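You operate a simulated robot arm through the tools that you are given. There is no shell and no other tool.

Carry out the task below with a simulated robot arm. There is one attempt and no reset: what you move stays moved.

TASK
Put things in order on the top of the grey table. At the end: the grey round pad with orange band stands where the white pad with black band stood; the small jar marked umber stands where the grey round pad with orange band stood; the corner block with yellow dot is on the brown board; the white pad with black band stands where the corner block with yellow dot stood; whatever was shut is shut again. Leave all else as you found it, and nothing knocked over.

Only the result counts: the job must be done as asked and must still hold three seconds after the hand-in. Knocking over, shifting, dropping, spilling or breaking anything else fails it.

THE ROBOT
A 6-joint arm with a two-finger parallel gripper, fixed in place. Base frame: the origin is at the foot of the arm, x ahead of it, y to its left, z up; the work surface is at about z = 0. Readings come in m, rad, newtons and seconds.
With the tool pointing down near the work surface it reaches from about 0.16 to 0.42 m from the base axis. Its first joint turns from -1.152 to 1.152 rad. Payload 1.57 kg.
Tool frame: the origin (TCP) lies between the finger pads and is the grasp point; the fingertips stand 0.03 m ahead of it; z points along the fingers, y is the line along which they close. The gripper opens to 0.08 m. The fingers are 0.017 m wide and 0.012 m thick; the gripper's body (0.04 by 0.082 m) begins 0.08 m behind the TCP.
Orientation is that of the tool frame in the base frame, as a unit quaternion [x, y, z, w]. With the fingers straight down and closing along the base's y, the tool's x points along the base's -x, its y along +y and its z along -z.

THE INTERFACE
- The arm moves only by the tool play_rows. Its argument "series" is a list that holds one entry, the list of rows, each a list of 7 numbers: the turn, a rotation vector about the tool's x, y, z in units of 6 degrees (1.0 is 6 degrees), then the shift along the tool's x, y, z in units of 20 mm (1.0 is 20 mm), then the gripper command, from -1 (fully open) to 1 (shut), values between in proportion. In form: [[[rx, ry, rz, dx, dy, dz, hand], ...]]. A call has 1 to 20 rows; each row shifts and turns the commanded pose from where the row before left it, along the tool's axes as they then stand. A call with a number of a shift or a turn outside -1 to 1 is refused whole. Rows are played at 5 a second. More than 0.05 m and 0.15 rad between two rows, or a gripper value outside its range, and nothing of the call is played. Where a pose cannot be reached the arm comes as near as it can. A force on the tool above 40 N (or 10 N above the force at the start of the call, whichever is more), or a blocked arm, ends the call early, and 0.2 s more pass. The fingers move at their own pace (about 0.153 m/s each) and stop on an object; they squeeze with about 35 N. The grip force told is the motor's: it shows also when the fingers shut on nothing. Time passes only in rows, and 0.2 s behind the last, so rows that do not move let the fingers close. It gives the time, the measured TCP pose, the force on the tool (base axes), the opening and the grip force at its end, in the units of the frame above (readings bear some noise), with the torque about the TCP (base axes, N m) and any sound that the robot's microphone picked up.
- Cameras (640 x 400 px; columns grow to the right, rows downward): "scene" is fixed at [0.0515, -0.3317, 0.4171]; the picture's right is [0.80, -0.61, 0.00], its down [-0.39, -0.52, -0.76] and it looks along [0.46, 0.61, -0.65] (base axes); focal length 266 px, centre (320, 200). "wrist" rides on the gripper at [0.072, -0.007, -0.122] in the tool frame; the picture's right is [0.09, 1.00, 0.00], its down [-0.84, 0.08, -0.54] and it looks along [-0.54, 0.05, 0.84] (tool axes); focal length 238 px, centre (320, 200). There is no depth. A picture from a camera that has moved, and an enlarged one, comes with that camera's place and axes in the base frame and with its lens.
- camera(camera): a new picture of that camera. The clock stands still meanwhile.
- close_up(camera, box): a new picture of the part [left, top, right, bottom] of that camera's present view, enlarged. The clock stands still meanwhile.
- close_job(): hands the job in; it is judged then, once.

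Nothing tells you positions but the pictures and the camera data. Unless the task says otherwise, let go and move clear before handing in.

The tools are called after "Call:" as name(argument=value, ...) on one line, values as JSON. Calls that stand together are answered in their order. play_rows: Moves the arm, as the interface text tells. Its arguments: {"type":"object","properties":{"series":{"type":"array"}},"required":["series"]} The other tools are called the same way: camera (camera) takes a picture; close_up (camera, box) takes an enlarged picture of a part of a camera's view; close_job () hands the job in.

At the start:

```text
time_s: 0.0
eef_pos: [0.2787, -0.0593, 0.2337]
orientation: [0.0, 1.0, 0.0, 0.0]
contact_force: [0.5, -0.1, -0.5]
wrist_torque: [-0.01, -0.01, -0.01]
finger_gap: 0.0798
grip_force: 0.0
```

scene: 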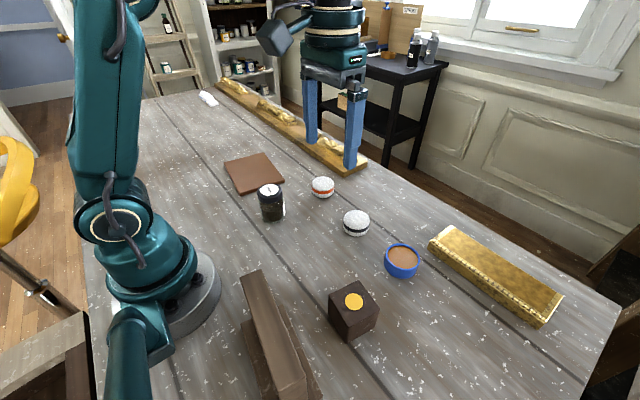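
wrist: 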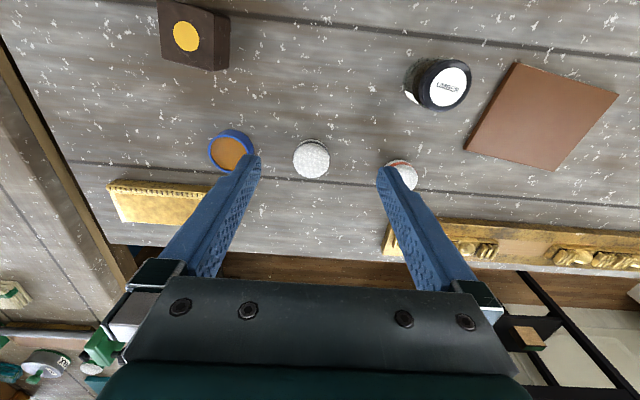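

I see a table with the umber jar, two small round pads, a blue-rimmed bowl, a dark block with a yellow dot, a brown board and some gilded mouldings. I'll look closer before moving anything.

Call:
close_up(camera="scene", box=[210, 130, 450, 280])

Call:
close_up(camera="scene", box=[220, 240, 460, 390])

Call:
close_up(camera="wrist", box=[380, 30, 640, 200])

Call:
close_up(camera="wrist", box=[120, 0, 380, 200])

```text
2.67 times, centred on (330, 205) of scene
camera zoom: at [0.0515, -0.3317, 0.4171], right [0.8, -0.61, 0.0], down [-0.39, -0.52, -0.76], along [0.46, 0.61, -0.65], focal length 710 px, centre (293, 187)
```

zoom: 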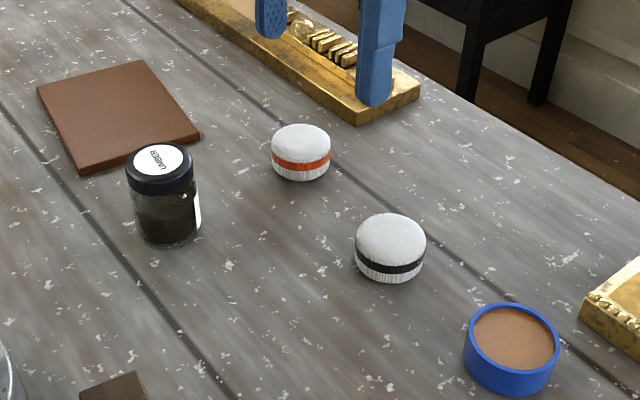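

```text
2.67 times, centred on (340, 315) of scene
camera zoom: at [0.0515, -0.3317, 0.4171], right [0.8, -0.61, 0.0], down [-0.39, -0.52, -0.76], along [0.46, 0.61, -0.65], focal length 710 px, centre (267, -107)
```

zoom: 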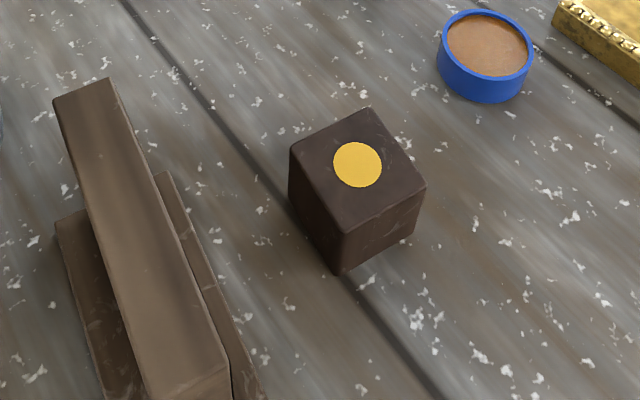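

```text
2.35 times, centred on (510, 115) of wrist
camera zoom: at [0.2051, -0.0645, 0.3556], right [-0.09, 1.0, 0.0], down [0.84, 0.08, 0.54], along [0.54, 0.05, -0.84], focal length 561 px, centre (-127, 400)
```

zoom: 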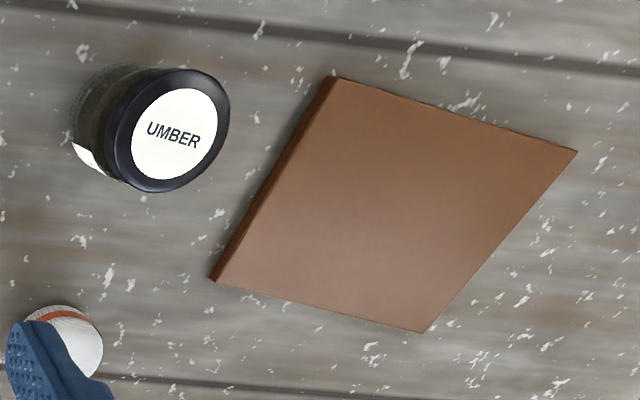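

```text
2.00 times, centred on (250, 100) of wrist
camera zoom: at [0.2051, -0.0645, 0.3556], right [-0.09, 1.0, 0.0], down [0.84, 0.08, 0.54], along [0.54, 0.05, -0.84], focal length 477 px, centre (460, 400)
```

zoom: 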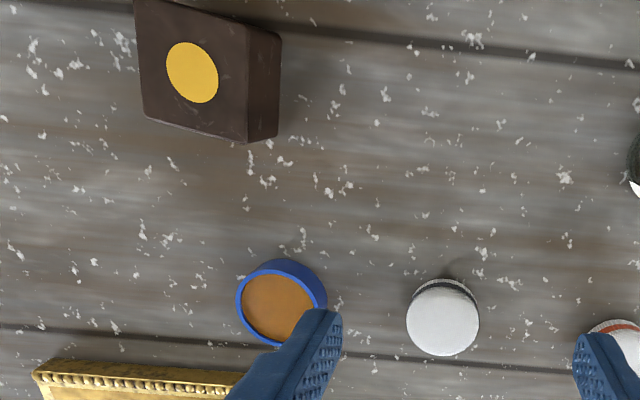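

The jar is lidded, so it should be carried upright by its body. I take the block to be at about (0.209, -0.205), turned about -8°, and the board centre at about (0.27, 0.255). I'll move above the block with open fingers to refine this.

Call:
play_rows(series=[[[0, 0, 0, 0.4356, -0.9106, 0.2106, -1], [0, 0, 0, 0.4356, -0.9106, 0.2106, -1], [0, 0, 0, 0.4356, -0.9106, 0.2106, -1], [0, 0, 0, 0.4356, -0.9106, 0.2106, -1], [0, 0, 0, 0.4356, -0.9106, 0.2106, -1], [0, 0, 0, 0.4356, -0.9106, 0.2106, -1], [0, 0, 0, 0.4356, -0.9106, 0.2106, -1], [0, 0, 0, 0.4356, -0.9106, 0.2106, -1], [0, 0, 0.667, 0, 0, 0, -1], [0, 0, 0.667, 0, 0, 0, -1], [0, 0, 0, 0, 0, 0, -1]]])

Call:
camera(camera="wrist")

Call:
camera(camera="scene")

```text
time_s: 2.4
eef_pos: [0.2083, -0.204, 0.2012]
orientation: [0.07, 0.998, 0.0, 0.001]
contact_force: [0.4, -0.4, 0.5]
wrist_torque: [-0.04, 0.0, 0.0]
finger_gap: 0.0801
grip_force: 0.1
```

```text
taken
camera wrist: at [0.1353, -0.2002, 0.3222], right [0.05, 1.0, 0.0], down [0.84, -0.04, 0.54], along [0.54, -0.03, -0.84], focal length 238 px, centre (320, 200)
```

wrist: 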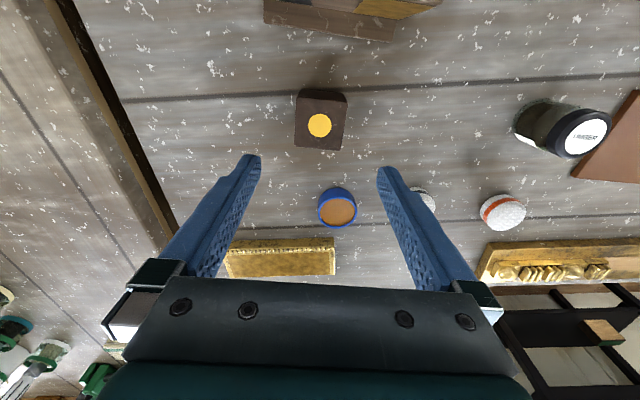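

```text
taken
```

scene: 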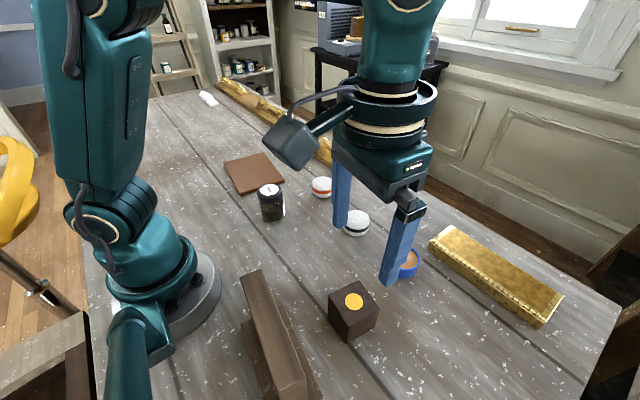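

The block looks aligned with the gripper now. I'll take an enlarged wrist view to fix its centre and height.

Call:
close_up(camera="wrist", box=[240, 70, 400, 170])

Call:
close_up(camera="wrist", box=[400, 80, 640, 240])

```text
4.00 times, centred on (320, 120) of wrist
camera zoom: at [0.1353, -0.2002, 0.3222], right [0.05, 1.0, 0.0], down [0.84, -0.04, 0.54], along [0.54, -0.03, -0.84], focal length 953 px, centre (320, 520)
```

zoom: 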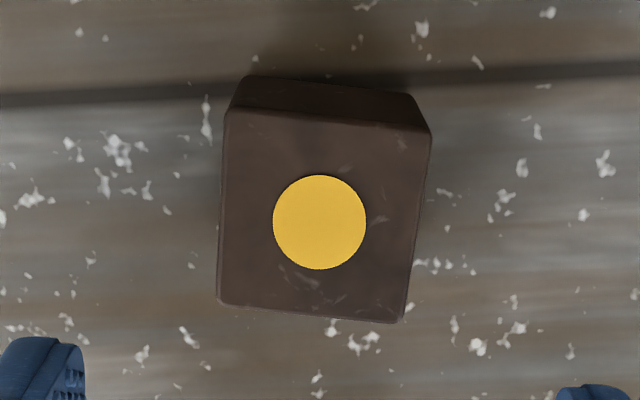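

```text
2.50 times, centred on (520, 160) of wrist
camera zoom: at [0.1353, -0.2002, 0.3222], right [0.05, 1.0, 0.0], down [0.84, -0.04, 0.54], along [0.54, -0.03, -0.84], focal length 596 px, centre (-180, 300)
```

zoom: 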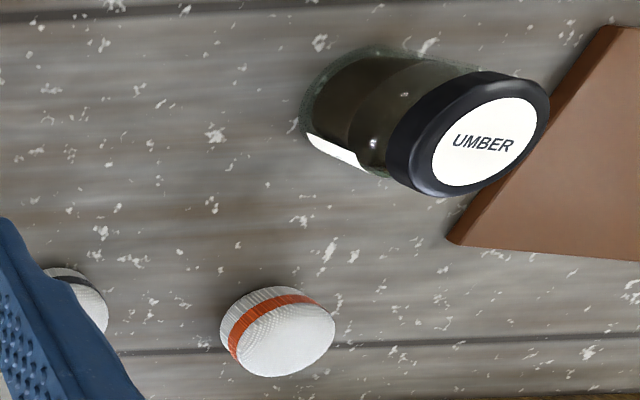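

The block is about 53 mm wide, centred near (0.209, -0.204), turned -8.6°. I'll make a small correction and go straight down around it with the fingers open.

Call:
play_rows(series=[[[0, 0, 0.1, -0.045, 0.02, 0, -1], [0, 0, 0, 0, 0, 0.9, -1], [0, 0, 0, 0, 0, 0.9, -1], [0, 0, 0, 0, 0, 0.9, -1], [0, 0, 0, 0, 0, 0.9, -1], [0, 0, 0, 0, 0, 0.9, -1], [0, 0, 0, 0, 0, 0.9, -1], [0, 0, 0, 0, 0, 0.9, -1], [0, 0, 0, 0, 0, 0.9, -1], [0, 0, 0, 0, 0, 0.5, -1], [0, 0, 0, 0, 0, 0.45, -1], [0, 0, 0, 0, 0, 0, -1]]])

Call:
camera(camera="wrist")

Call:
camera(camera="scene")

```text
time_s: 5.0
eef_pos: [0.2088, -0.2043, 0.0372]
orientation: [0.076, 0.997, 0.0, 0.0]
contact_force: [-0.4, -0.1, 0.5]
wrist_torque: [-0.02, 0.0, 0.0]
finger_gap: 0.0797
grip_force: 0.1
```

```text
taken
camera wrist: at [0.1364, -0.1991, 0.1587], right [0.06, 1.0, 0.0], down [0.84, -0.05, 0.54], along [0.54, -0.03, -0.84], focal length 238 px, centre (320, 200)
```

wrist: 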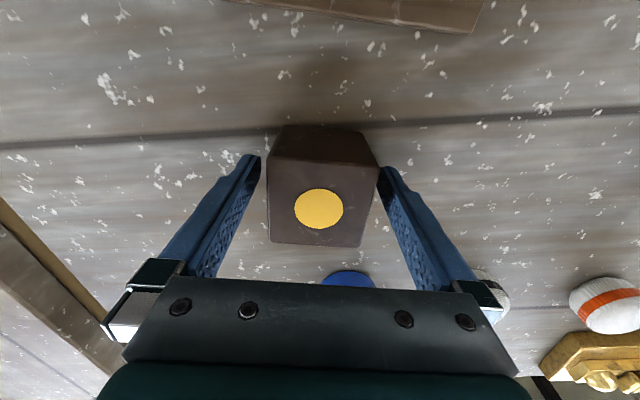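

```text
taken
```

scene: 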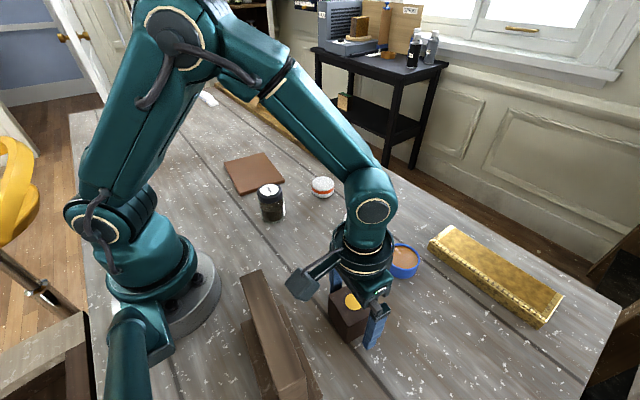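

The fingers stand on both sides of the block, about centred. I'll close on it and let the grip settle.

Call:
play_rows(series=[[[0, 0, 0, 0, 0, 0, 1], [0, 0, 0, 0, 0, 0, 1], [0, 0, 0, 0, 0, 0, 1], [0, 0, 0, 0, 0, 0, 1]]])

```text
time_s: 6.0
eef_pos: [0.2089, -0.2046, 0.0388]
orientation: [0.075, 0.997, 0.0, 0.0]
contact_force: [-1.0, 0.2, 0.5]
wrist_torque: [-0.03, -0.03, 0.03]
finger_gap: 0.055
grip_force: 35.0
```

The fingers stopped at 55 mm with full force, so the block is held. I'll lift it straight up.

Call:
play_rows(series=[[[0, 0, 0, 0, 0, -0.4, 1], [0, 0, 0, 0, 0, -0.8, 1], [0, 0, 0, 0, 0, -0.9, 1], [0, 0, 0, 0, 0, -0.9, 1], [0, 0, 0, 0, 0, -0.9, 1], [0, 0, 0, 0, 0, -0.9, 1], [0, 0, 0, 0, 0, -0.9, 1], [0, 0, 0, 0, 0, -0.9, 1], [0, 0, 0, 0, 0, -0.6, 1], [0, 0, 0, 0, 0, 0, 1]]])

Call:
camera(camera="scene")

Call:
camera(camera="wrist")

```text
time_s: 8.2
eef_pos: [0.2081, -0.2051, 0.1826]
orientation: [0.075, 0.997, 0.0, 0.0]
contact_force: [-0.3, -0.1, -2.0]
wrist_torque: [-0.01, 0.0, -0.01]
finger_gap: 0.0554
grip_force: 34.8
```

```text
taken
```

scene: 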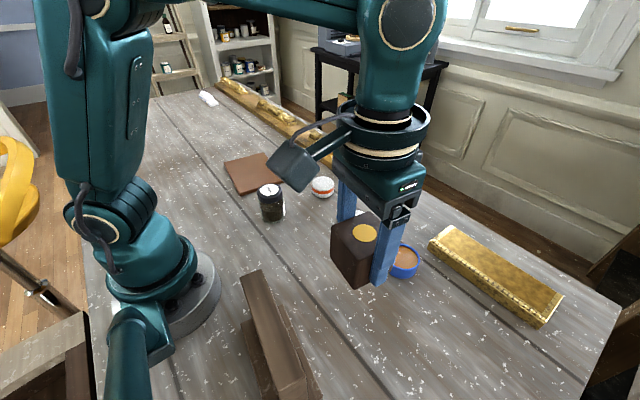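

```text
taken
camera wrist: at [0.1362, -0.1991, 0.3037], right [0.06, 1.0, 0.0], down [0.84, -0.05, 0.54], along [0.54, -0.03, -0.84], focal length 238 px, centre (320, 200)
```

wrist: 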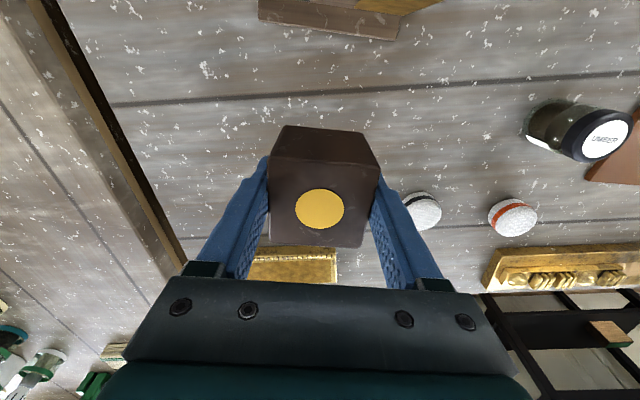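

The block is held level, and its bottom is about 145 mm above the table. I'll carry it across toward the board at this height, and stop short to look at the board.

Call:
play_rows(series=[[[0, 0, 0, 0.012, 0.5, 0, 1], [0, 0, 0, 0.012, 0.9, 0, 1], [0, 0, 0, 0.012, 0.95, 0, 1], [0, 0, 0, 0.012, 0.95, 0, 1], [0, 0, 0, 0.012, 0.95, 0, 1], [0, 0, 0, 0.012, 0.95, 0, 1], [0, 0, 0, 0.012, 0.95, 0, 1], [0, 0, 0, 0.012, 0.95, 0, 1], [0, 0, 0, 0.012, 0.95, 0, 1], [0, 0, 0, 0.012, 0.95, 0, 1], [0, 0, 0, 0.012, 0.95, 0, 1], [0, 0, 0, 0.012, 0.95, 0, 1], [0, 0, 0, 0.012, 0.95, 0, 1], [0, 0, 0, 0.012, 0.95, 0, 1], [0, 0, 0, 0.012, 0.95, 0, 1], [0, 0, 0, 0.012, 0.95, 0, 1], [0, 0, 0, 0.012, 0.95, 0, 1], [0, 0, 0, 0.012, 0.95, 0, 1], [0, 0, 0, 0.012, 0.5, 0, 1], [0, 0, 0, 0, 0, 0, 1]]])

Call:
camera(camera="wrist")

Call:
camera(camera="scene")

```text
time_s: 12.4
eef_pos: [0.2558, 0.135, 0.1822]
orientation: [0.075, 0.997, 0.0, 0.0]
contact_force: [-0.4, 0.3, -2.0]
wrist_torque: [-0.02, 0.0, 0.01]
finger_gap: 0.0556
grip_force: 34.8
```

```text
taken
camera wrist: at [0.1834, 0.1399, 0.3029], right [0.06, 1.0, 0.0], down [0.84, -0.05, 0.54], along [0.54, -0.03, -0.84], focal length 238 px, centre (320, 200)
```

wrist: 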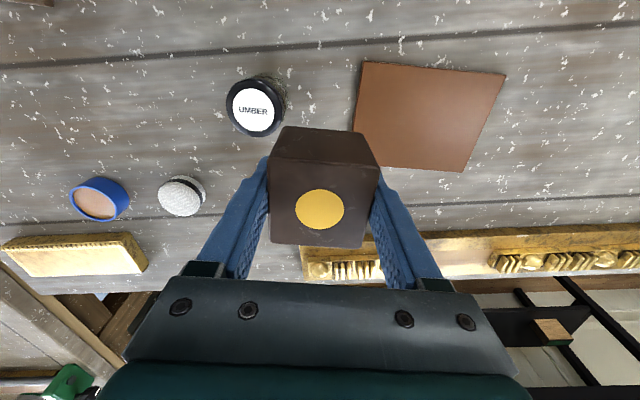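

```text
taken
```

scene: 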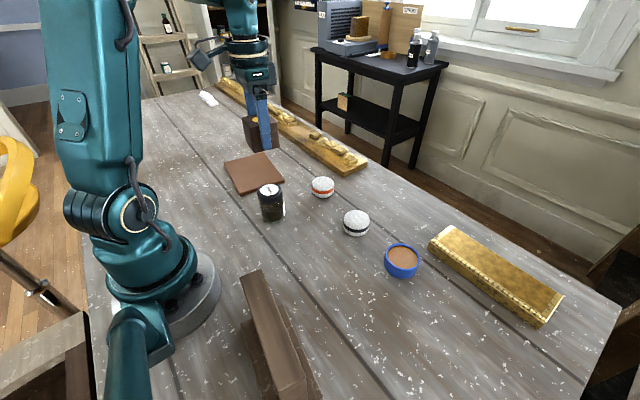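

The board's centre comes out at about (0.270, 0.257), and it's flat and clear. I'll carry the block over it and lower to just above its surface.

Call:
play_rows(series=[[[0, 0, 0, 0.0279, 0.8629, 0, 1], [0, 0, 0, 0.0279, 0.8629, 0, 1], [0, 0, 0, 0.0279, 0.8629, 0, 1], [0, 0, 0, 0.0279, 0.8629, 0, 1], [0, 0, 0, 0.0279, 0.8629, 0, 1], [0, 0, 0, 0.0279, 0.8629, 0, 1], [0, 0, 0, 0.0279, 0.8629, 0, 1], [0, 0, 0, 0, 0, 0, 1], [0, 0, 0, 0, 0, 0.8, 1], [0, 0, 0, 0, 0, 0.9, 1], [0, 0, 0, 0, 0, 0.9, 1], [0, 0, 0, 0, 0, 0.9, 1], [0, 0, 0, 0, 0, 0.9, 1], [0, 0, 0, 0, 0, 0.9, 1], [0, 0, 0, 0, 0, 0.6, 1], [0, 0, 0, 0, 0, 0.4, 1], [0, 0, 0, 0, 0, 0, 1]]])

Call:
camera(camera="scene")

Call:
close_up(camera="scene", box=[190, 110, 350, 210])

Call:
camera(camera="wrist")

```text
time_s: 16.0
eef_pos: [0.2702, 0.2551, 0.0558]
orientation: [0.075, 0.997, 0.0, 0.0]
contact_force: [0.3, 0.0, -2.1]
wrist_torque: [0.04, -0.04, -0.02]
finger_gap: 0.0556
grip_force: 35.1
```

```text
taken
```

scene: 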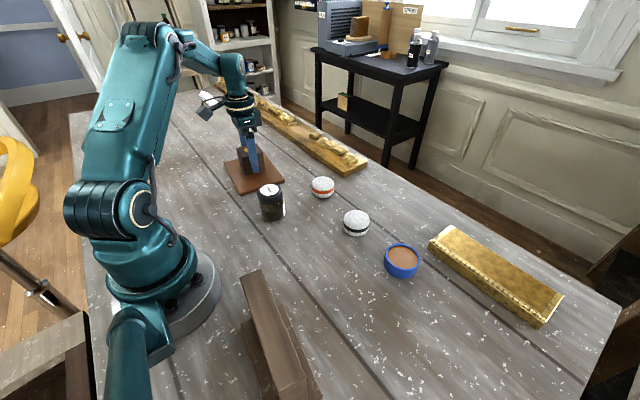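

```text
4.00 times, centred on (270, 160) of scene
camera zoom: at [0.0515, -0.3317, 0.4171], right [0.8, -0.61, 0.0], down [-0.39, -0.52, -0.76], along [0.46, 0.61, -0.65], focal length 1066 px, centre (520, 360)
```

zoom: 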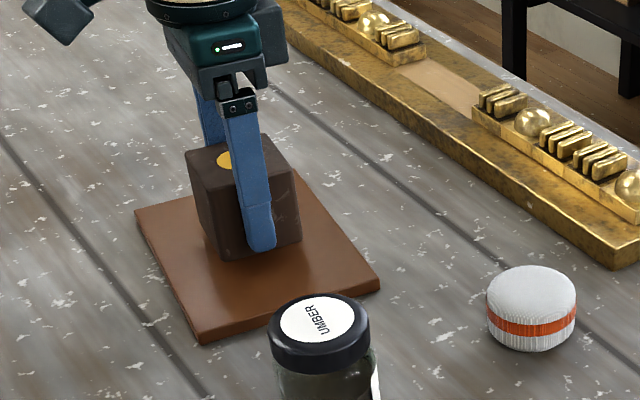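

```text
taken
camera wrist: at [0.1974, 0.2599, 0.1763], right [0.06, 1.0, 0.0], down [0.84, -0.05, 0.54], along [0.54, -0.03, -0.84], focal length 238 px, centre (320, 200)
```

wrist: 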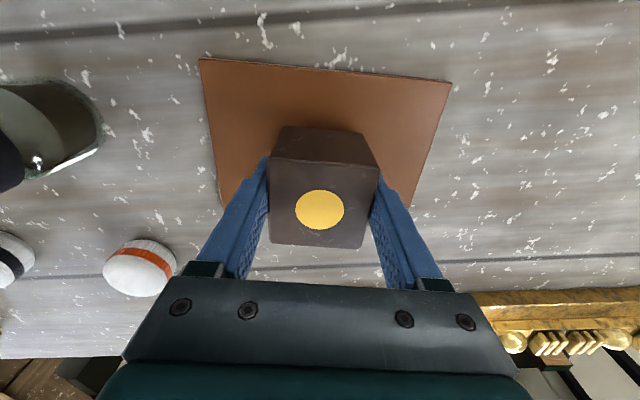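

The block hangs over the middle of the board. I'll lower it in small steps and watch the force.

Call:
play_rows(series=[[[0, 0, 0, 0, 0, 0.1, 1], [0, 0, 0, 0, 0, 0.1, 1], [0, 0, 0, 0, 0, 0.1, 1], [0, 0, 0, 0, 0, 0, 1]]])

Call:
close_up(camera="scene", box=[210, 130, 306, 190])

```text
time_s: 17.0
eef_pos: [0.2702, 0.2552, 0.0489]
orientation: [0.075, 0.997, 0.0, 0.0]
contact_force: [-0.1, -1.1, -2.0]
wrist_torque: [0.03, 0.02, 0.01]
finger_gap: 0.0558
grip_force: 34.9
```

```text
6.67 times, centred on (258, 160) of scene
camera zoom: at [0.0515, -0.3317, 0.4171], right [0.8, -0.61, 0.0], down [-0.39, -0.52, -0.76], along [0.46, 0.61, -0.65], focal length 1776 px, centre (733, 467)
```

zoom: 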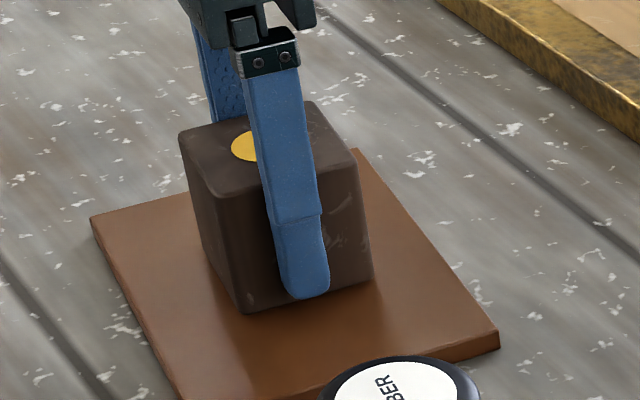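

Call:
play_rows(series=[[[0, 0, 0, 0, 0, 0.06, 1], [0, 0, 0, 0, 0, 0, 1]]])

```text
time_s: 17.6
eef_pos: [0.2699, 0.2552, 0.0486]
orientation: [0.076, 0.997, 0.0, 0.0]
contact_force: [-0.1, 1.1, -0.7]
wrist_torque: [0.02, 0.04, 0.03]
finger_gap: 0.0555
grip_force: 35.2
```

Call:
play_rows(series=[[[0, 0, 0, 0, 0, 0.05, 1], [0, 0, 0, 0, 0, 0, 1]]])

```text
time_s: 18.2
eef_pos: [0.2694, 0.2552, 0.048]
orientation: [0.075, 0.997, 0.0, 0.0]
contact_force: [-0.1, 0.7, 2.3]
wrist_torque: [-0.03, 0.01, 0.03]
finger_gap: 0.0556
grip_force: 34.6
```

The force changed sign, so the block is resting on the board. I'll release and rise straight up.

Call:
play_rows(series=[[[0, 0, 0, 0, 0, 0, -0.5], [0, 0, 0, 0, 0, 0, -0.7], [0, 0, 0, 0, 0, 0, -1], [0, 0, 0, 0, 0, 0, -1], [0, 0, 0, 0, 0, -0.5, -1], [0, 0, 0, 0, 0, -0.9, -1], [0, 0, 0, 0, 0, -0.9, -1], [0, 0, 0, 0, 0, -0.9, -1], [0, 0, 0, 0, 0, -0.9, -1], [0, 0, 0, 0, 0, -0.9, -1], [0, 0, 0, 0, 0, -0.9, -1], [0, 0, 0, 0, 0, -0.9, -1], [0, 0, 0, 0, 0, -0.9, -1], [0, 0, 0, 0, 0, 0, -1]]])

Call:
camera(camera="wrist")

Call:
camera(camera="scene")

```text
time_s: 21.2
eef_pos: [0.2702, 0.2549, 0.1935]
orientation: [0.074, 0.997, 0.0, 0.0]
contact_force: [-0.1, 0.2, -0.1]
wrist_torque: [0.02, 0.0, 0.0]
finger_gap: 0.0797
grip_force: 0.0
out of reach, approached as far as the arm can: row 13
```

```text
taken
camera wrist: at [0.1976, 0.2604, 0.3135], right [0.06, 1.0, 0.0], down [0.84, -0.05, 0.54], along [0.54, -0.03, -0.84], focal length 238 px, centre (320, 200)
```

wrist: 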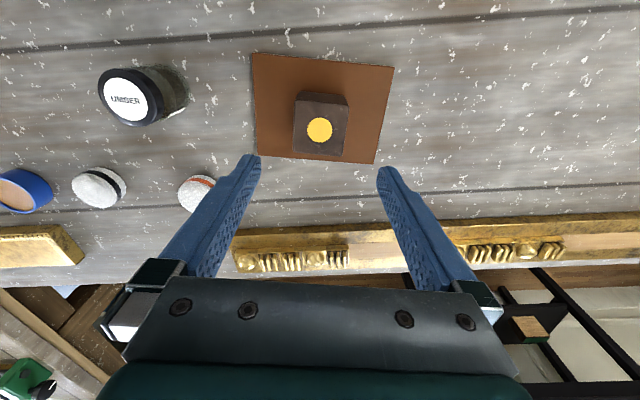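

```text
taken
```

scene: 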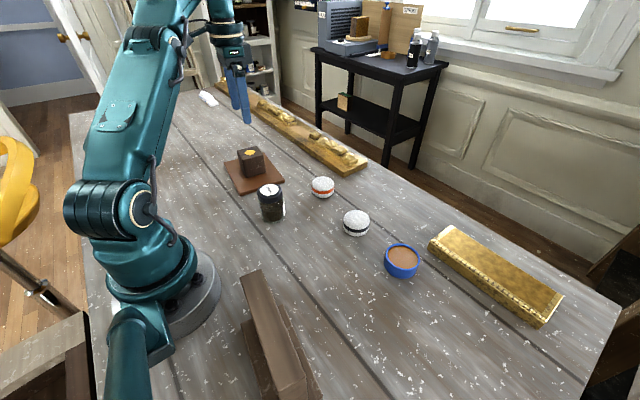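

The block stands on the board, and nothing else moved. Next I'll turn the gripper back square and move to where I can see the pads and jar from above.

Call:
play_rows(series=[[[0, 0, 0, 0, 0, 0.4, -1], [0, 0, -0.717, 0, 0, 0, -1], [0, 0, -0.717, 0, 0, 0, -1], [0, 0, 0, -0.2778, -0.9722, 0.1, -1], [0, 0, 0, -0.2778, -0.9722, 0.1, -1], [0, 0, 0, -0.2778, -0.9722, 0.1, -1], [0, 0, 0, -0.2778, -0.9722, 0.1, -1], [0, 0, 0, -0.2778, -0.9722, 0.1, -1], [0, 0, 0, -0.2778, -0.9722, 0.1, -1], [0, 0, 0, -0.2778, -0.9722, 0.1, -1], [0, 0, 0, -0.2778, -0.9722, 0.1, -1], [0, 0, 0, -0.2778, -0.9722, 0.1, -1], [0, 0, 0, 0, 0, 0, -1]]])

Call:
camera(camera="wrist")

Call:
camera(camera="scene")

```text
time_s: 24.0
eef_pos: [0.3207, 0.0799, 0.1667]
orientation: [0.0, 1.0, -0.001, 0.001]
contact_force: [-0.8, -0.7, -0.2]
wrist_torque: [0.01, 0.04, -0.01]
finger_gap: 0.0798
grip_force: 0.1
```

```text
taken
camera wrist: at [0.2487, 0.075, 0.2872], right [-0.09, 1.0, 0.0], down [0.84, 0.08, 0.54], along [0.54, 0.05, -0.84], focal length 238 px, centre (320, 200)
```

wrist: 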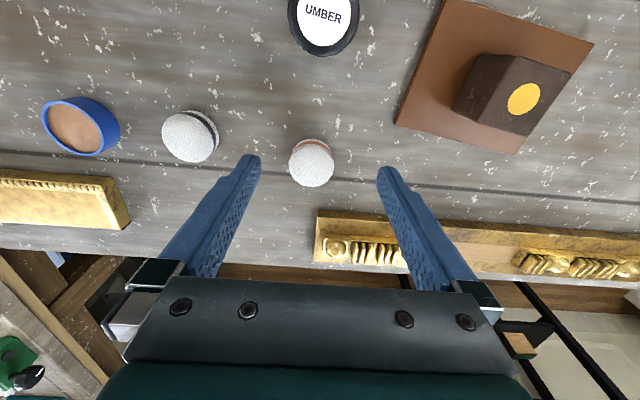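

```text
taken
```

scene: 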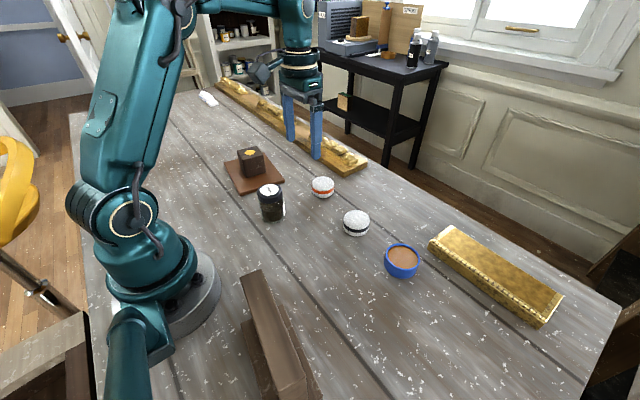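

Call:
close_up(camera="wrist", box=[240, 110, 400, 210])

Call:
close_up(camera="wrist", box=[120, 80, 280, 180])

Call:
close_up(camera="scene", box=[292, 160, 388, 220])

Call:
close_up(camera="scene", box=[310, 195, 406, 255])

```text
4.00 times, centred on (320, 160) of wrist
camera zoom: at [0.2487, 0.075, 0.2872], right [-0.09, 1.0, 0.0], down [0.84, 0.08, 0.54], along [0.54, 0.05, -0.84], focal length 953 px, centre (320, 360)
```

zoom: 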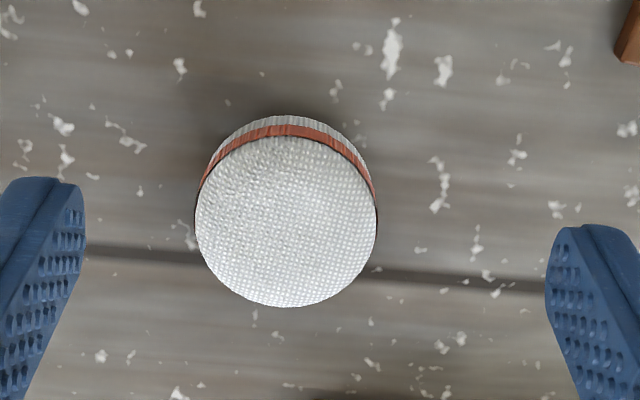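

```text
4.00 times, centred on (200, 130) of wrist
camera zoom: at [0.2487, 0.075, 0.2872], right [-0.09, 1.0, 0.0], down [0.84, 0.08, 0.54], along [0.54, 0.05, -0.84], focal length 953 px, centre (800, 480)
```

zoom: 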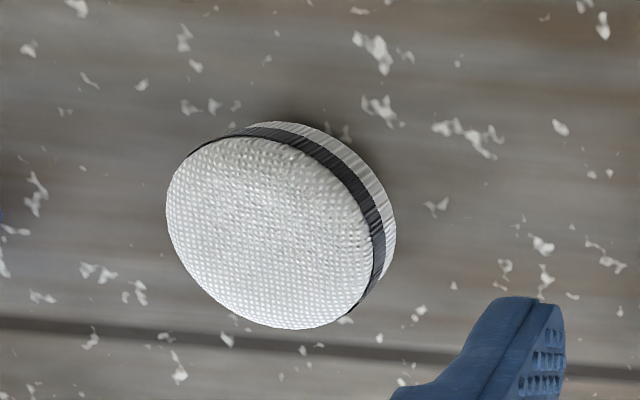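

```text
6.67 times, centred on (340, 190) of scene
camera zoom: at [0.0515, -0.3317, 0.4171], right [0.8, -0.61, 0.0], down [-0.39, -0.52, -0.76], along [0.46, 0.61, -0.65], focal length 1776 px, centre (187, 267)
```

zoom: 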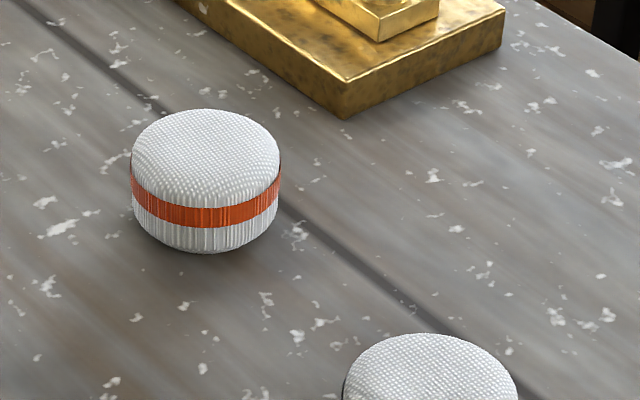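

```text
6.67 times, centred on (358, 225) of scene
camera zoom: at [0.0515, -0.3317, 0.4171], right [0.8, -0.61, 0.0], down [-0.39, -0.52, -0.76], along [0.46, 0.61, -0.65], focal length 1776 px, centre (67, 33)
```

zoom: 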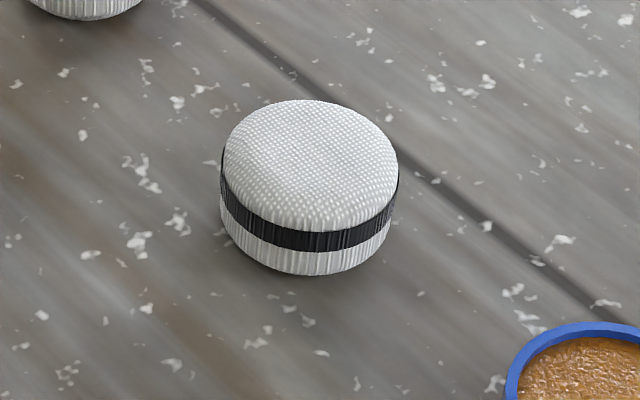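

Both pads are about 55 mm across: white with the black band near (0.350, -0.066), orange near (0.372, 0.075). I'll hover over the white pad to refine its position.

Call:
play_rows(series=[[[0, 0, 0, -0.183, -0.906, 0.106, -1], [0, 0, 0, -0.183, -0.906, 0.106, -1], [0, 0, 0, -0.183, -0.906, 0.106, -1], [0, 0, 0, -0.183, -0.906, 0.106, -1], [0, 0, 0, -0.183, -0.906, 0.106, -1], [0, 0, 0, -0.183, -0.906, 0.106, -1], [0, 0, 0, -0.183, -0.906, 0.106, -1], [0, 0, 0, -0.183, -0.906, 0.106, -1], [0, 0, 0, 0, 0, 0, -1]]])

Call:
camera(camera="wrist")

Call:
close_up(camera="wrist", box=[240, 80, 400, 180])

```text
time_s: 26.0
eef_pos: [0.3504, -0.0646, 0.15]
orientation: [0.0, 1.0, 0.0, -0.001]
contact_force: [-0.3, 0.1, -0.6]
wrist_torque: [0.0, -0.02, 0.01]
finger_gap: 0.08
grip_force: 0.2
```

```text
taken
camera wrist: at [0.2777, -0.0707, 0.271], right [-0.09, 1.0, 0.0], down [0.84, 0.08, 0.54], along [0.54, 0.05, -0.84], focal length 238 px, centre (320, 200)
```

wrist: 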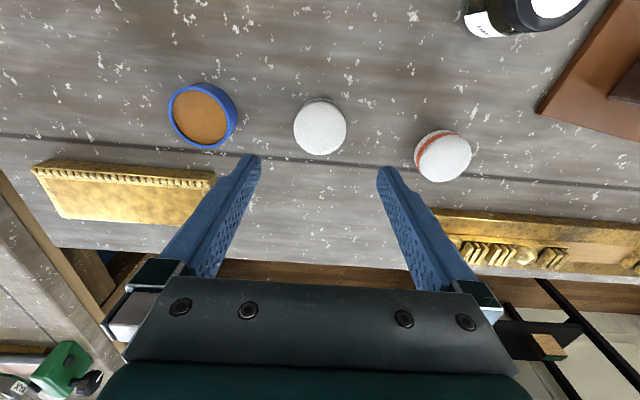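

```text
4.00 times, centred on (320, 130) of wrist
camera zoom: at [0.2777, -0.0707, 0.271], right [-0.09, 1.0, 0.0], down [0.84, 0.08, 0.54], along [0.54, 0.05, -0.84], focal length 953 px, centre (320, 480)
```

zoom: 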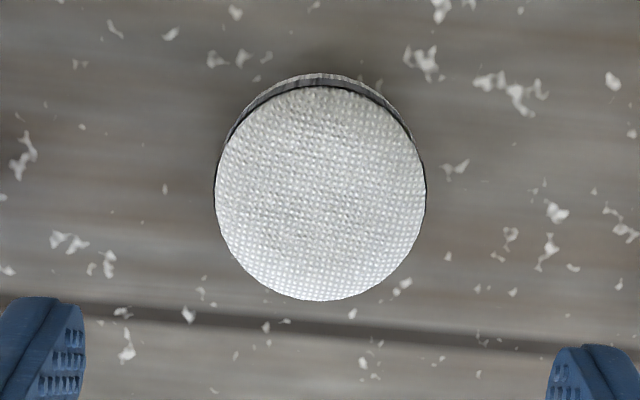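

The white pad lies directly under the gripper, centred at about (0.350, -0.065). I'll lower around it, close, and check the grip.

Call:
play_rows(series=[[[0, 0, 0, 0, 0, 0.9, -1], [0, 0, 0, 0, 0, 0.9, -1], [0, 0, 0, 0, 0, 0.9, -1], [0, 0, 0, 0, 0, 0.9, -1], [0, 0, 0, 0, 0, 0.9, -1], [0, 0, 0, 0, 0, 0.7, -1], [0, 0, 0, 0, 0, 0.5, -1], [0, 0, 0, 0, 0, 0, -1]]])

Call:
camera(camera="wrist")

Call:
camera(camera="scene")

```text
time_s: 27.8
eef_pos: [0.3494, -0.0643, 0.037]
orientation: [0.001, 1.0, 0.0, 0.0]
contact_force: [-0.5, -0.3, 0.4]
wrist_torque: [0.0, 0.01, 0.0]
finger_gap: 0.0802
grip_force: 0.0
```

```text
taken
camera wrist: at [0.2779, -0.0701, 0.1573], right [-0.09, 1.0, 0.0], down [0.84, 0.08, 0.54], along [0.54, 0.05, -0.84], focal length 238 px, centre (320, 200)
```

wrist: 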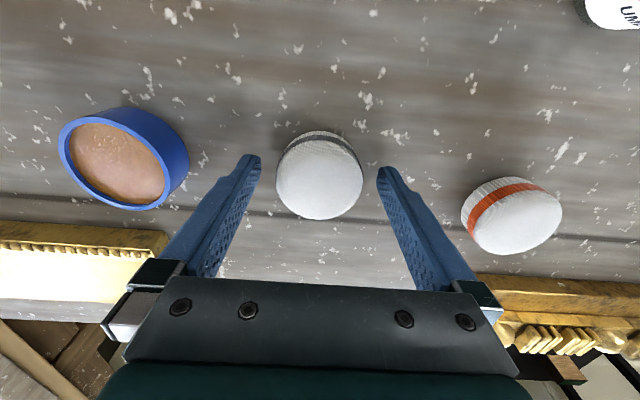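

```text
taken
```

scene: 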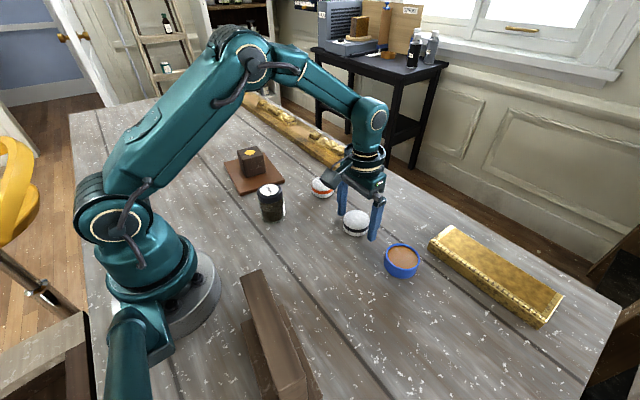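

Call:
play_rows(series=[[[0, 0, 0, 0, 0, 0, 1], [0, 0, 0, 0, 0, 0, 1], [0, 0, 0, 0, 0, 0, 1], [0, 0, 0, 0, 0, 0, 1]]])

Call:
camera(camera="wrist")

```text
time_s: 28.8
eef_pos: [0.3495, -0.0633, 0.0377]
orientation: [0.0, 1.0, 0.0, 0.0]
contact_force: [-1.0, -0.4, 0.2]
wrist_torque: [-0.01, 0.03, -0.01]
finger_gap: 0.0513
grip_force: 34.1
```

```text
taken
camera wrist: at [0.2779, -0.0701, 0.1575], right [-0.09, 1.0, 0.0], down [0.84, 0.08, 0.54], along [0.54, 0.05, -0.84], focal length 238 px, centre (320, 200)
```

wrist: 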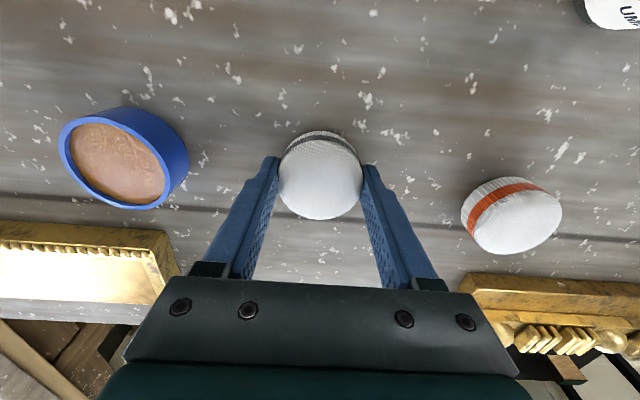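

The pad is gripped at a 51 mm opening. I'll lift it slowly and check that it holds.

Call:
play_rows(series=[[[0, 0, 0, 0, 0, -0.2, 1], [0, 0, 0, 0, 0, -0.4, 1], [0, 0, 0, 0, 0, -0.6, 1], [0, 0, 0, 0, 0, -0.8, 1], [0, 0, 0, 0, 0, -0.9, 1], [0, 0, 0, 0, 0, -0.9, 1], [0, 0, 0, 0, 0, -0.9, 1], [0, 0, 0, 0, 0, -0.9, 1], [0, 0, 0, 0, 0, 0, 1]]])

Call:
camera(camera="wrist")

Call:
camera(camera="scene")

```text
time_s: 30.8
eef_pos: [0.3491, -0.0646, 0.1481]
orientation: [0.0, 1.0, 0.0, 0.001]
contact_force: [-0.5, 0.8, 0.2]
wrist_torque: [0.02, 0.0, 0.01]
finger_gap: 0.051
grip_force: 35.0
```

```text
taken
camera wrist: at [0.2776, -0.0702, 0.2696], right [-0.09, 1.0, 0.0], down [0.84, 0.08, 0.54], along [0.54, 0.05, -0.84], focal length 238 px, centre (320, 200)
```

wrist: 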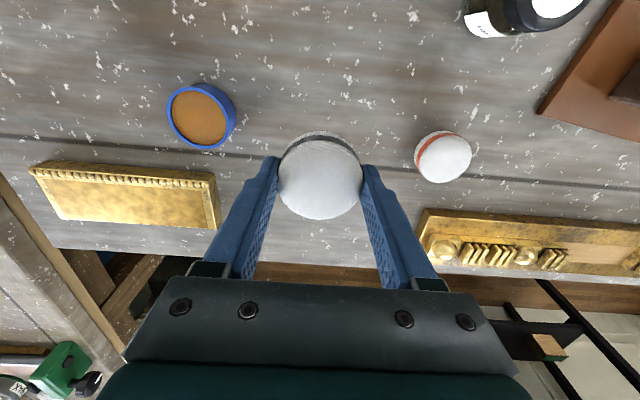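

```text
taken
```

scene: 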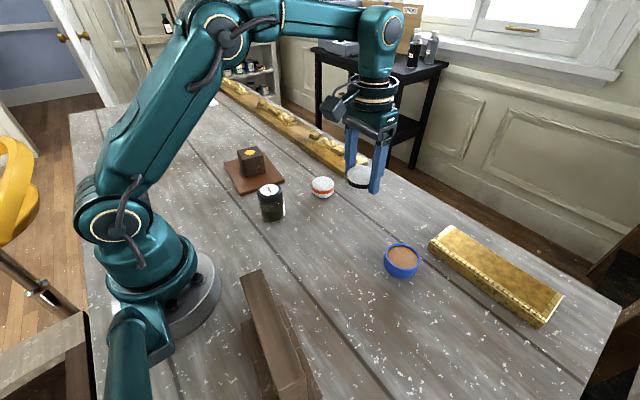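

The pad is held firmly. I'll carry it to the block's old place at (0.209, -0.204) and lower most of the way.

Call:
play_rows(series=[[[0, 0, 0, 0.886, -0.868, 0, 1], [0, 0, 0, 0.886, -0.868, 0, 1], [0, 0, 0, 0.886, -0.868, 0, 1], [0, 0, 0, 0.886, -0.868, 0, 1], [0, 0, 0, 0.886, -0.868, 0, 1], [0, 0, 0, 0.886, -0.868, 0, 1], [0, 0, 0, 0.886, -0.868, 0, 1], [0, 0, 0, 0.886, -0.868, 0, 1], [0, 0, 0, 0, 0, 0, 1], [0, 0, 0, 0, 0, 0.8, 1], [0, 0, 0, 0, 0, 0.9, 1], [0, 0, 0, 0, 0, 0.9, 1], [0, 0, 0, 0, 0, 0.9, 1], [0, 0, 0, 0, 0, 0.9, 1], [0, 0, 0, 0, 0, 0.6, 1], [0, 0, 0, 0, 0, 0, 1]]])

Call:
camera(camera="scene")

Call:
close_up(camera="scene", box=[220, 240, 460, 390])

Call:
camera(camera="wrist")

```text
time_s: 34.2
eef_pos: [0.2072, -0.2048, 0.0472]
orientation: [0.0, 1.0, 0.0, 0.0]
contact_force: [-0.2, 0.1, -0.8]
wrist_torque: [0.01, 0.01, 0.05]
finger_gap: 0.0519
grip_force: 34.9
```

```text
taken
```

scene: 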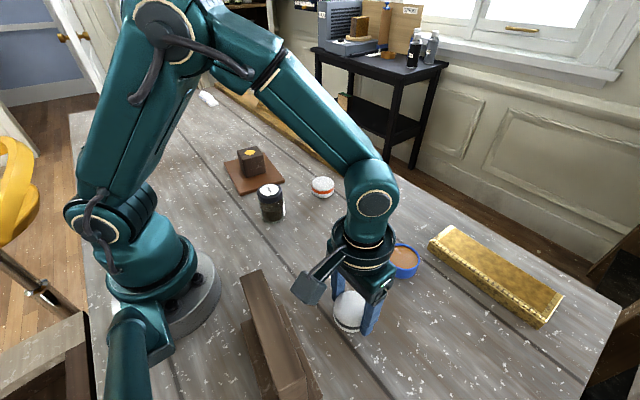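

```text
2.67 times, centred on (340, 315) of scene
camera zoom: at [0.0515, -0.3317, 0.4171], right [0.8, -0.61, 0.0], down [-0.39, -0.52, -0.76], along [0.46, 0.61, -0.65], focal length 710 px, centre (267, -107)
```

zoom: 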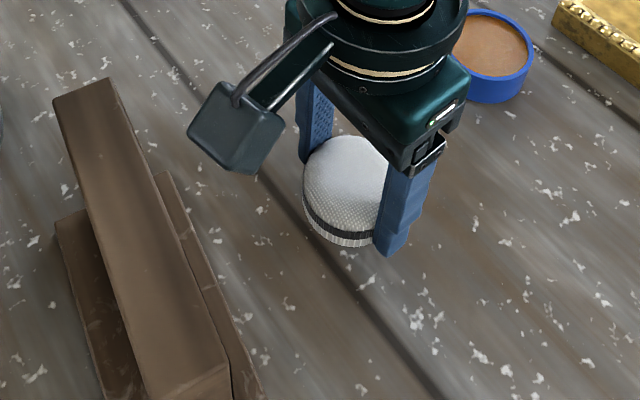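

```text
taken
camera wrist: at [0.1359, -0.2101, 0.1684], right [-0.09, 1.0, 0.0], down [0.84, 0.08, 0.54], along [0.54, 0.05, -0.84], focal length 238 px, centre (320, 200)
```

wrist: 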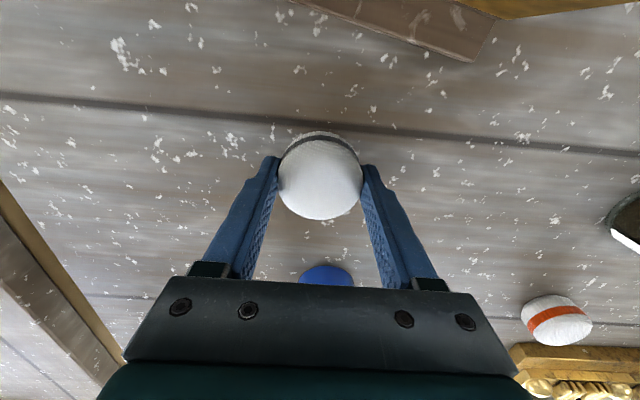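

Call:
play_rows(series=[[[0, 0, 0, -0.03, 0.03, 0.2, 1], [0, 0, 0, 0, 0, 0.15, 1], [0, 0, 0, 0, 0, 0.1, 1], [0, 0, 0, 0, 0, 0.1, 1], [0, 0, 0, 0, 0, 0, 1]]])

```text
time_s: 35.4
eef_pos: [0.2089, -0.2039, 0.0357]
orientation: [0.0, 1.0, 0.001, 0.0]
contact_force: [-1.0, -0.3, -0.4]
wrist_torque: [-0.02, -0.01, 0.01]
finger_gap: 0.0516
grip_force: 35.4
```

Call:
play_rows(series=[[[0, 0, 0, 0, 0, 0.05, 1], [0, 0, 0, 0, 0, 0, 1]]])

Call:
close_up(camera="scene", box=[300, 270, 396, 330])

```text
time_s: 36.0
eef_pos: [0.2087, -0.2022, 0.0375]
orientation: [0.0, 1.0, 0.0, 0.0]
contact_force: [-1.7, 2.2, 18.5]
wrist_torque: [0.12, 0.06, 0.04]
finger_gap: 0.0521
grip_force: 35.1
```

```text
6.67 times, centred on (348, 300) of scene
camera zoom: at [0.0515, -0.3316, 0.4172], right [0.8, -0.61, 0.0], down [-0.39, -0.52, -0.76], along [0.46, 0.61, -0.65], focal length 1776 px, centre (133, -467)
```

zoom: 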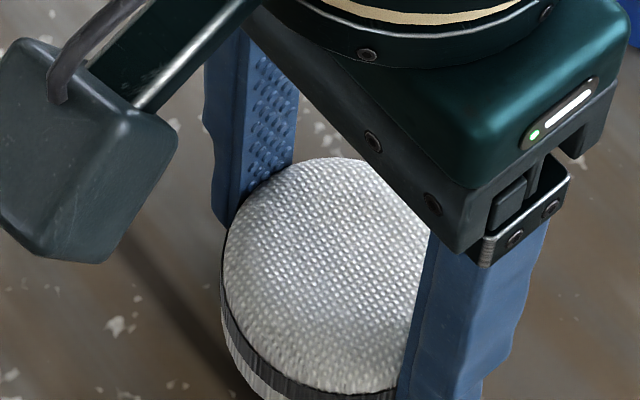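

The force of 18 N shows the pad is resting on the table. I'll ease up slightly, release, and rise.

Call:
play_rows(series=[[[0, 0, 0, 0, 0, -0.035, 1], [0, 0, 0, 0, 0, 0, 1]]])

Call:
play_rows(series=[[[0, 0, 0, 0, 0, 0, -0.4], [0, 0, 0, 0, 0, 0, -0.6], [0, 0, 0, 0, 0, 0, -1], [0, 0, 0, 0, 0, 0, -1], [0, 0, 0, 0, 0, -0.5, -1], [0, 0, 0, 0, 0, -0.9, -1], [0, 0, 0, 0, 0, -0.9, -1], [0, 0, 0, 0, 0, -0.9, -1], [0, 0, 0, 0, 0, -0.9, -1], [0, 0, 0, 0, 0, -0.9, -1], [0, 0, 0, 0, 0, -0.9, -1], [0, 0, 0, 0, 0, 0, -1]]])

Call:
camera(camera="wrist")

Call:
camera(camera="scene")

```text
time_s: 36.6
eef_pos: [0.2082, -0.2032, 0.0365]
orientation: [0.0, 1.0, 0.001, 0.0]
contact_force: [1.5, -1.7, 3.0]
wrist_torque: [-0.1, 0.0, -0.02]
finger_gap: 0.0517
grip_force: 35.2
```

```text
time_s: 39.2
eef_pos: [0.2092, -0.2032, 0.1543]
orientation: [0.001, 1.0, 0.0, -0.001]
contact_force: [-0.4, 0.7, -0.4]
wrist_torque: [0.02, 0.01, 0.01]
finger_gap: 0.0799
grip_force: 0.0
```

```text
taken
camera wrist: at [0.1368, -0.2087, 0.2761], right [-0.09, 1.0, 0.0], down [0.84, 0.08, 0.54], along [0.54, 0.05, -0.84], focal length 238 px, centre (320, 200)
```

wrist: 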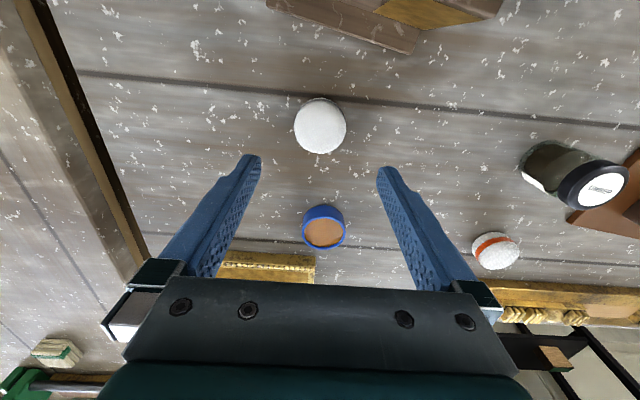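

```text
taken
```

scene: 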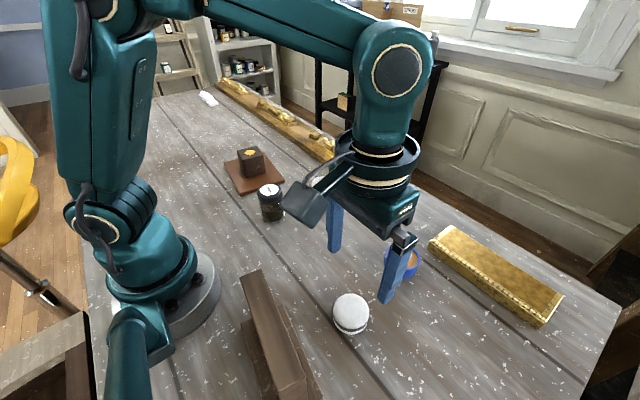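

The white pad stands on the block's old spot. Next I'll hover over the orange-banded pad.

Call:
play_rows(series=[[[0, 0, 0, -0.54, 0.9283, 0, -1], [0, 0, 0, -0.54, 0.9283, 0, -1], [0, 0, 0, -0.54, 0.9283, 0, -1], [0, 0, 0, -0.54, 0.9283, 0, -1], [0, 0, 0, -0.54, 0.9283, 0, -1], [0, 0, 0, -0.54, 0.9283, 0, -1], [0, 0, 0, -0.54, 0.9283, 0, -1], [0, 0, 0, -0.54, 0.9283, 0, -1], [0, 0, 0, -0.54, 0.9283, 0, -1], [0, 0, 0, -0.54, 0.9283, 0, -1], [0, 0, 0, -0.54, 0.9283, 0, -1], [0, 0, 0, -0.54, 0.9283, 0, -1], [0, 0, 0, -0.54, 0.9283, 0.1, -1], [0, 0, 0, -0.54, 0.9283, 0.1, -1], [0, 0, 0, -0.54, 0.9283, 0.1, -1], [0, 0, 0, 0, 0, 0, -1]]])

Call:
camera(camera="wrist")

Call:
close_up(camera="wrist", box=[240, 80, 400, 180])

Call:
camera(camera="scene")

```text
time_s: 42.6
eef_pos: [0.3714, 0.0771, 0.1491]
orientation: [0.0, 1.0, 0.0, 0.0]
contact_force: [-0.4, -0.3, -0.4]
wrist_torque: [0.01, 0.0, 0.01]
finger_gap: 0.0801
grip_force: 0.1
```

```text
taken
camera wrist: at [0.2988, 0.0709, 0.2693], right [-0.09, 1.0, 0.0], down [0.84, 0.08, 0.54], along [0.54, 0.05, -0.84], focal length 238 px, centre (320, 200)
```

wrist: 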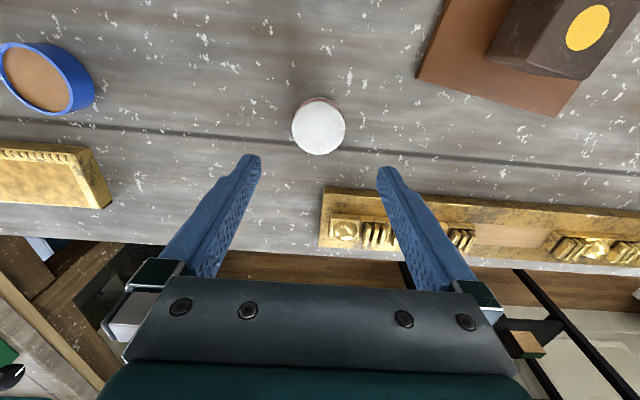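

```text
4.00 times, centred on (320, 130) of wrist
camera zoom: at [0.2988, 0.0709, 0.2693], right [-0.09, 1.0, 0.0], down [0.84, 0.08, 0.54], along [0.54, 0.05, -0.84], focal length 953 px, centre (320, 480)
```

zoom: 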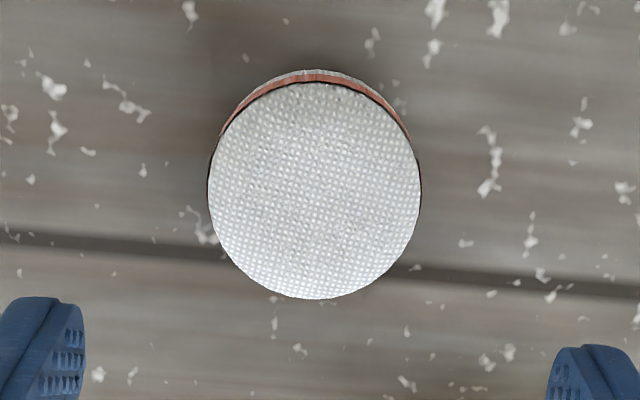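

```text
taken
```

scene: 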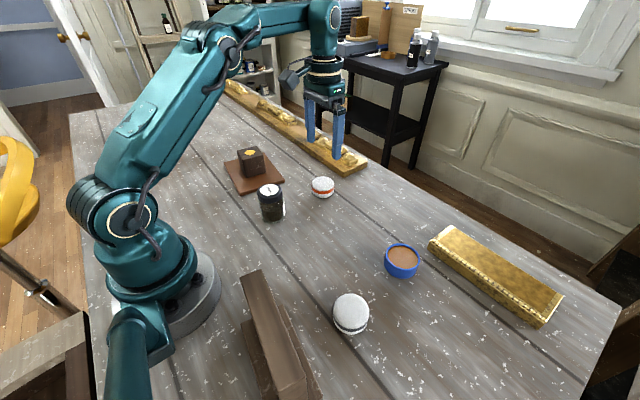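

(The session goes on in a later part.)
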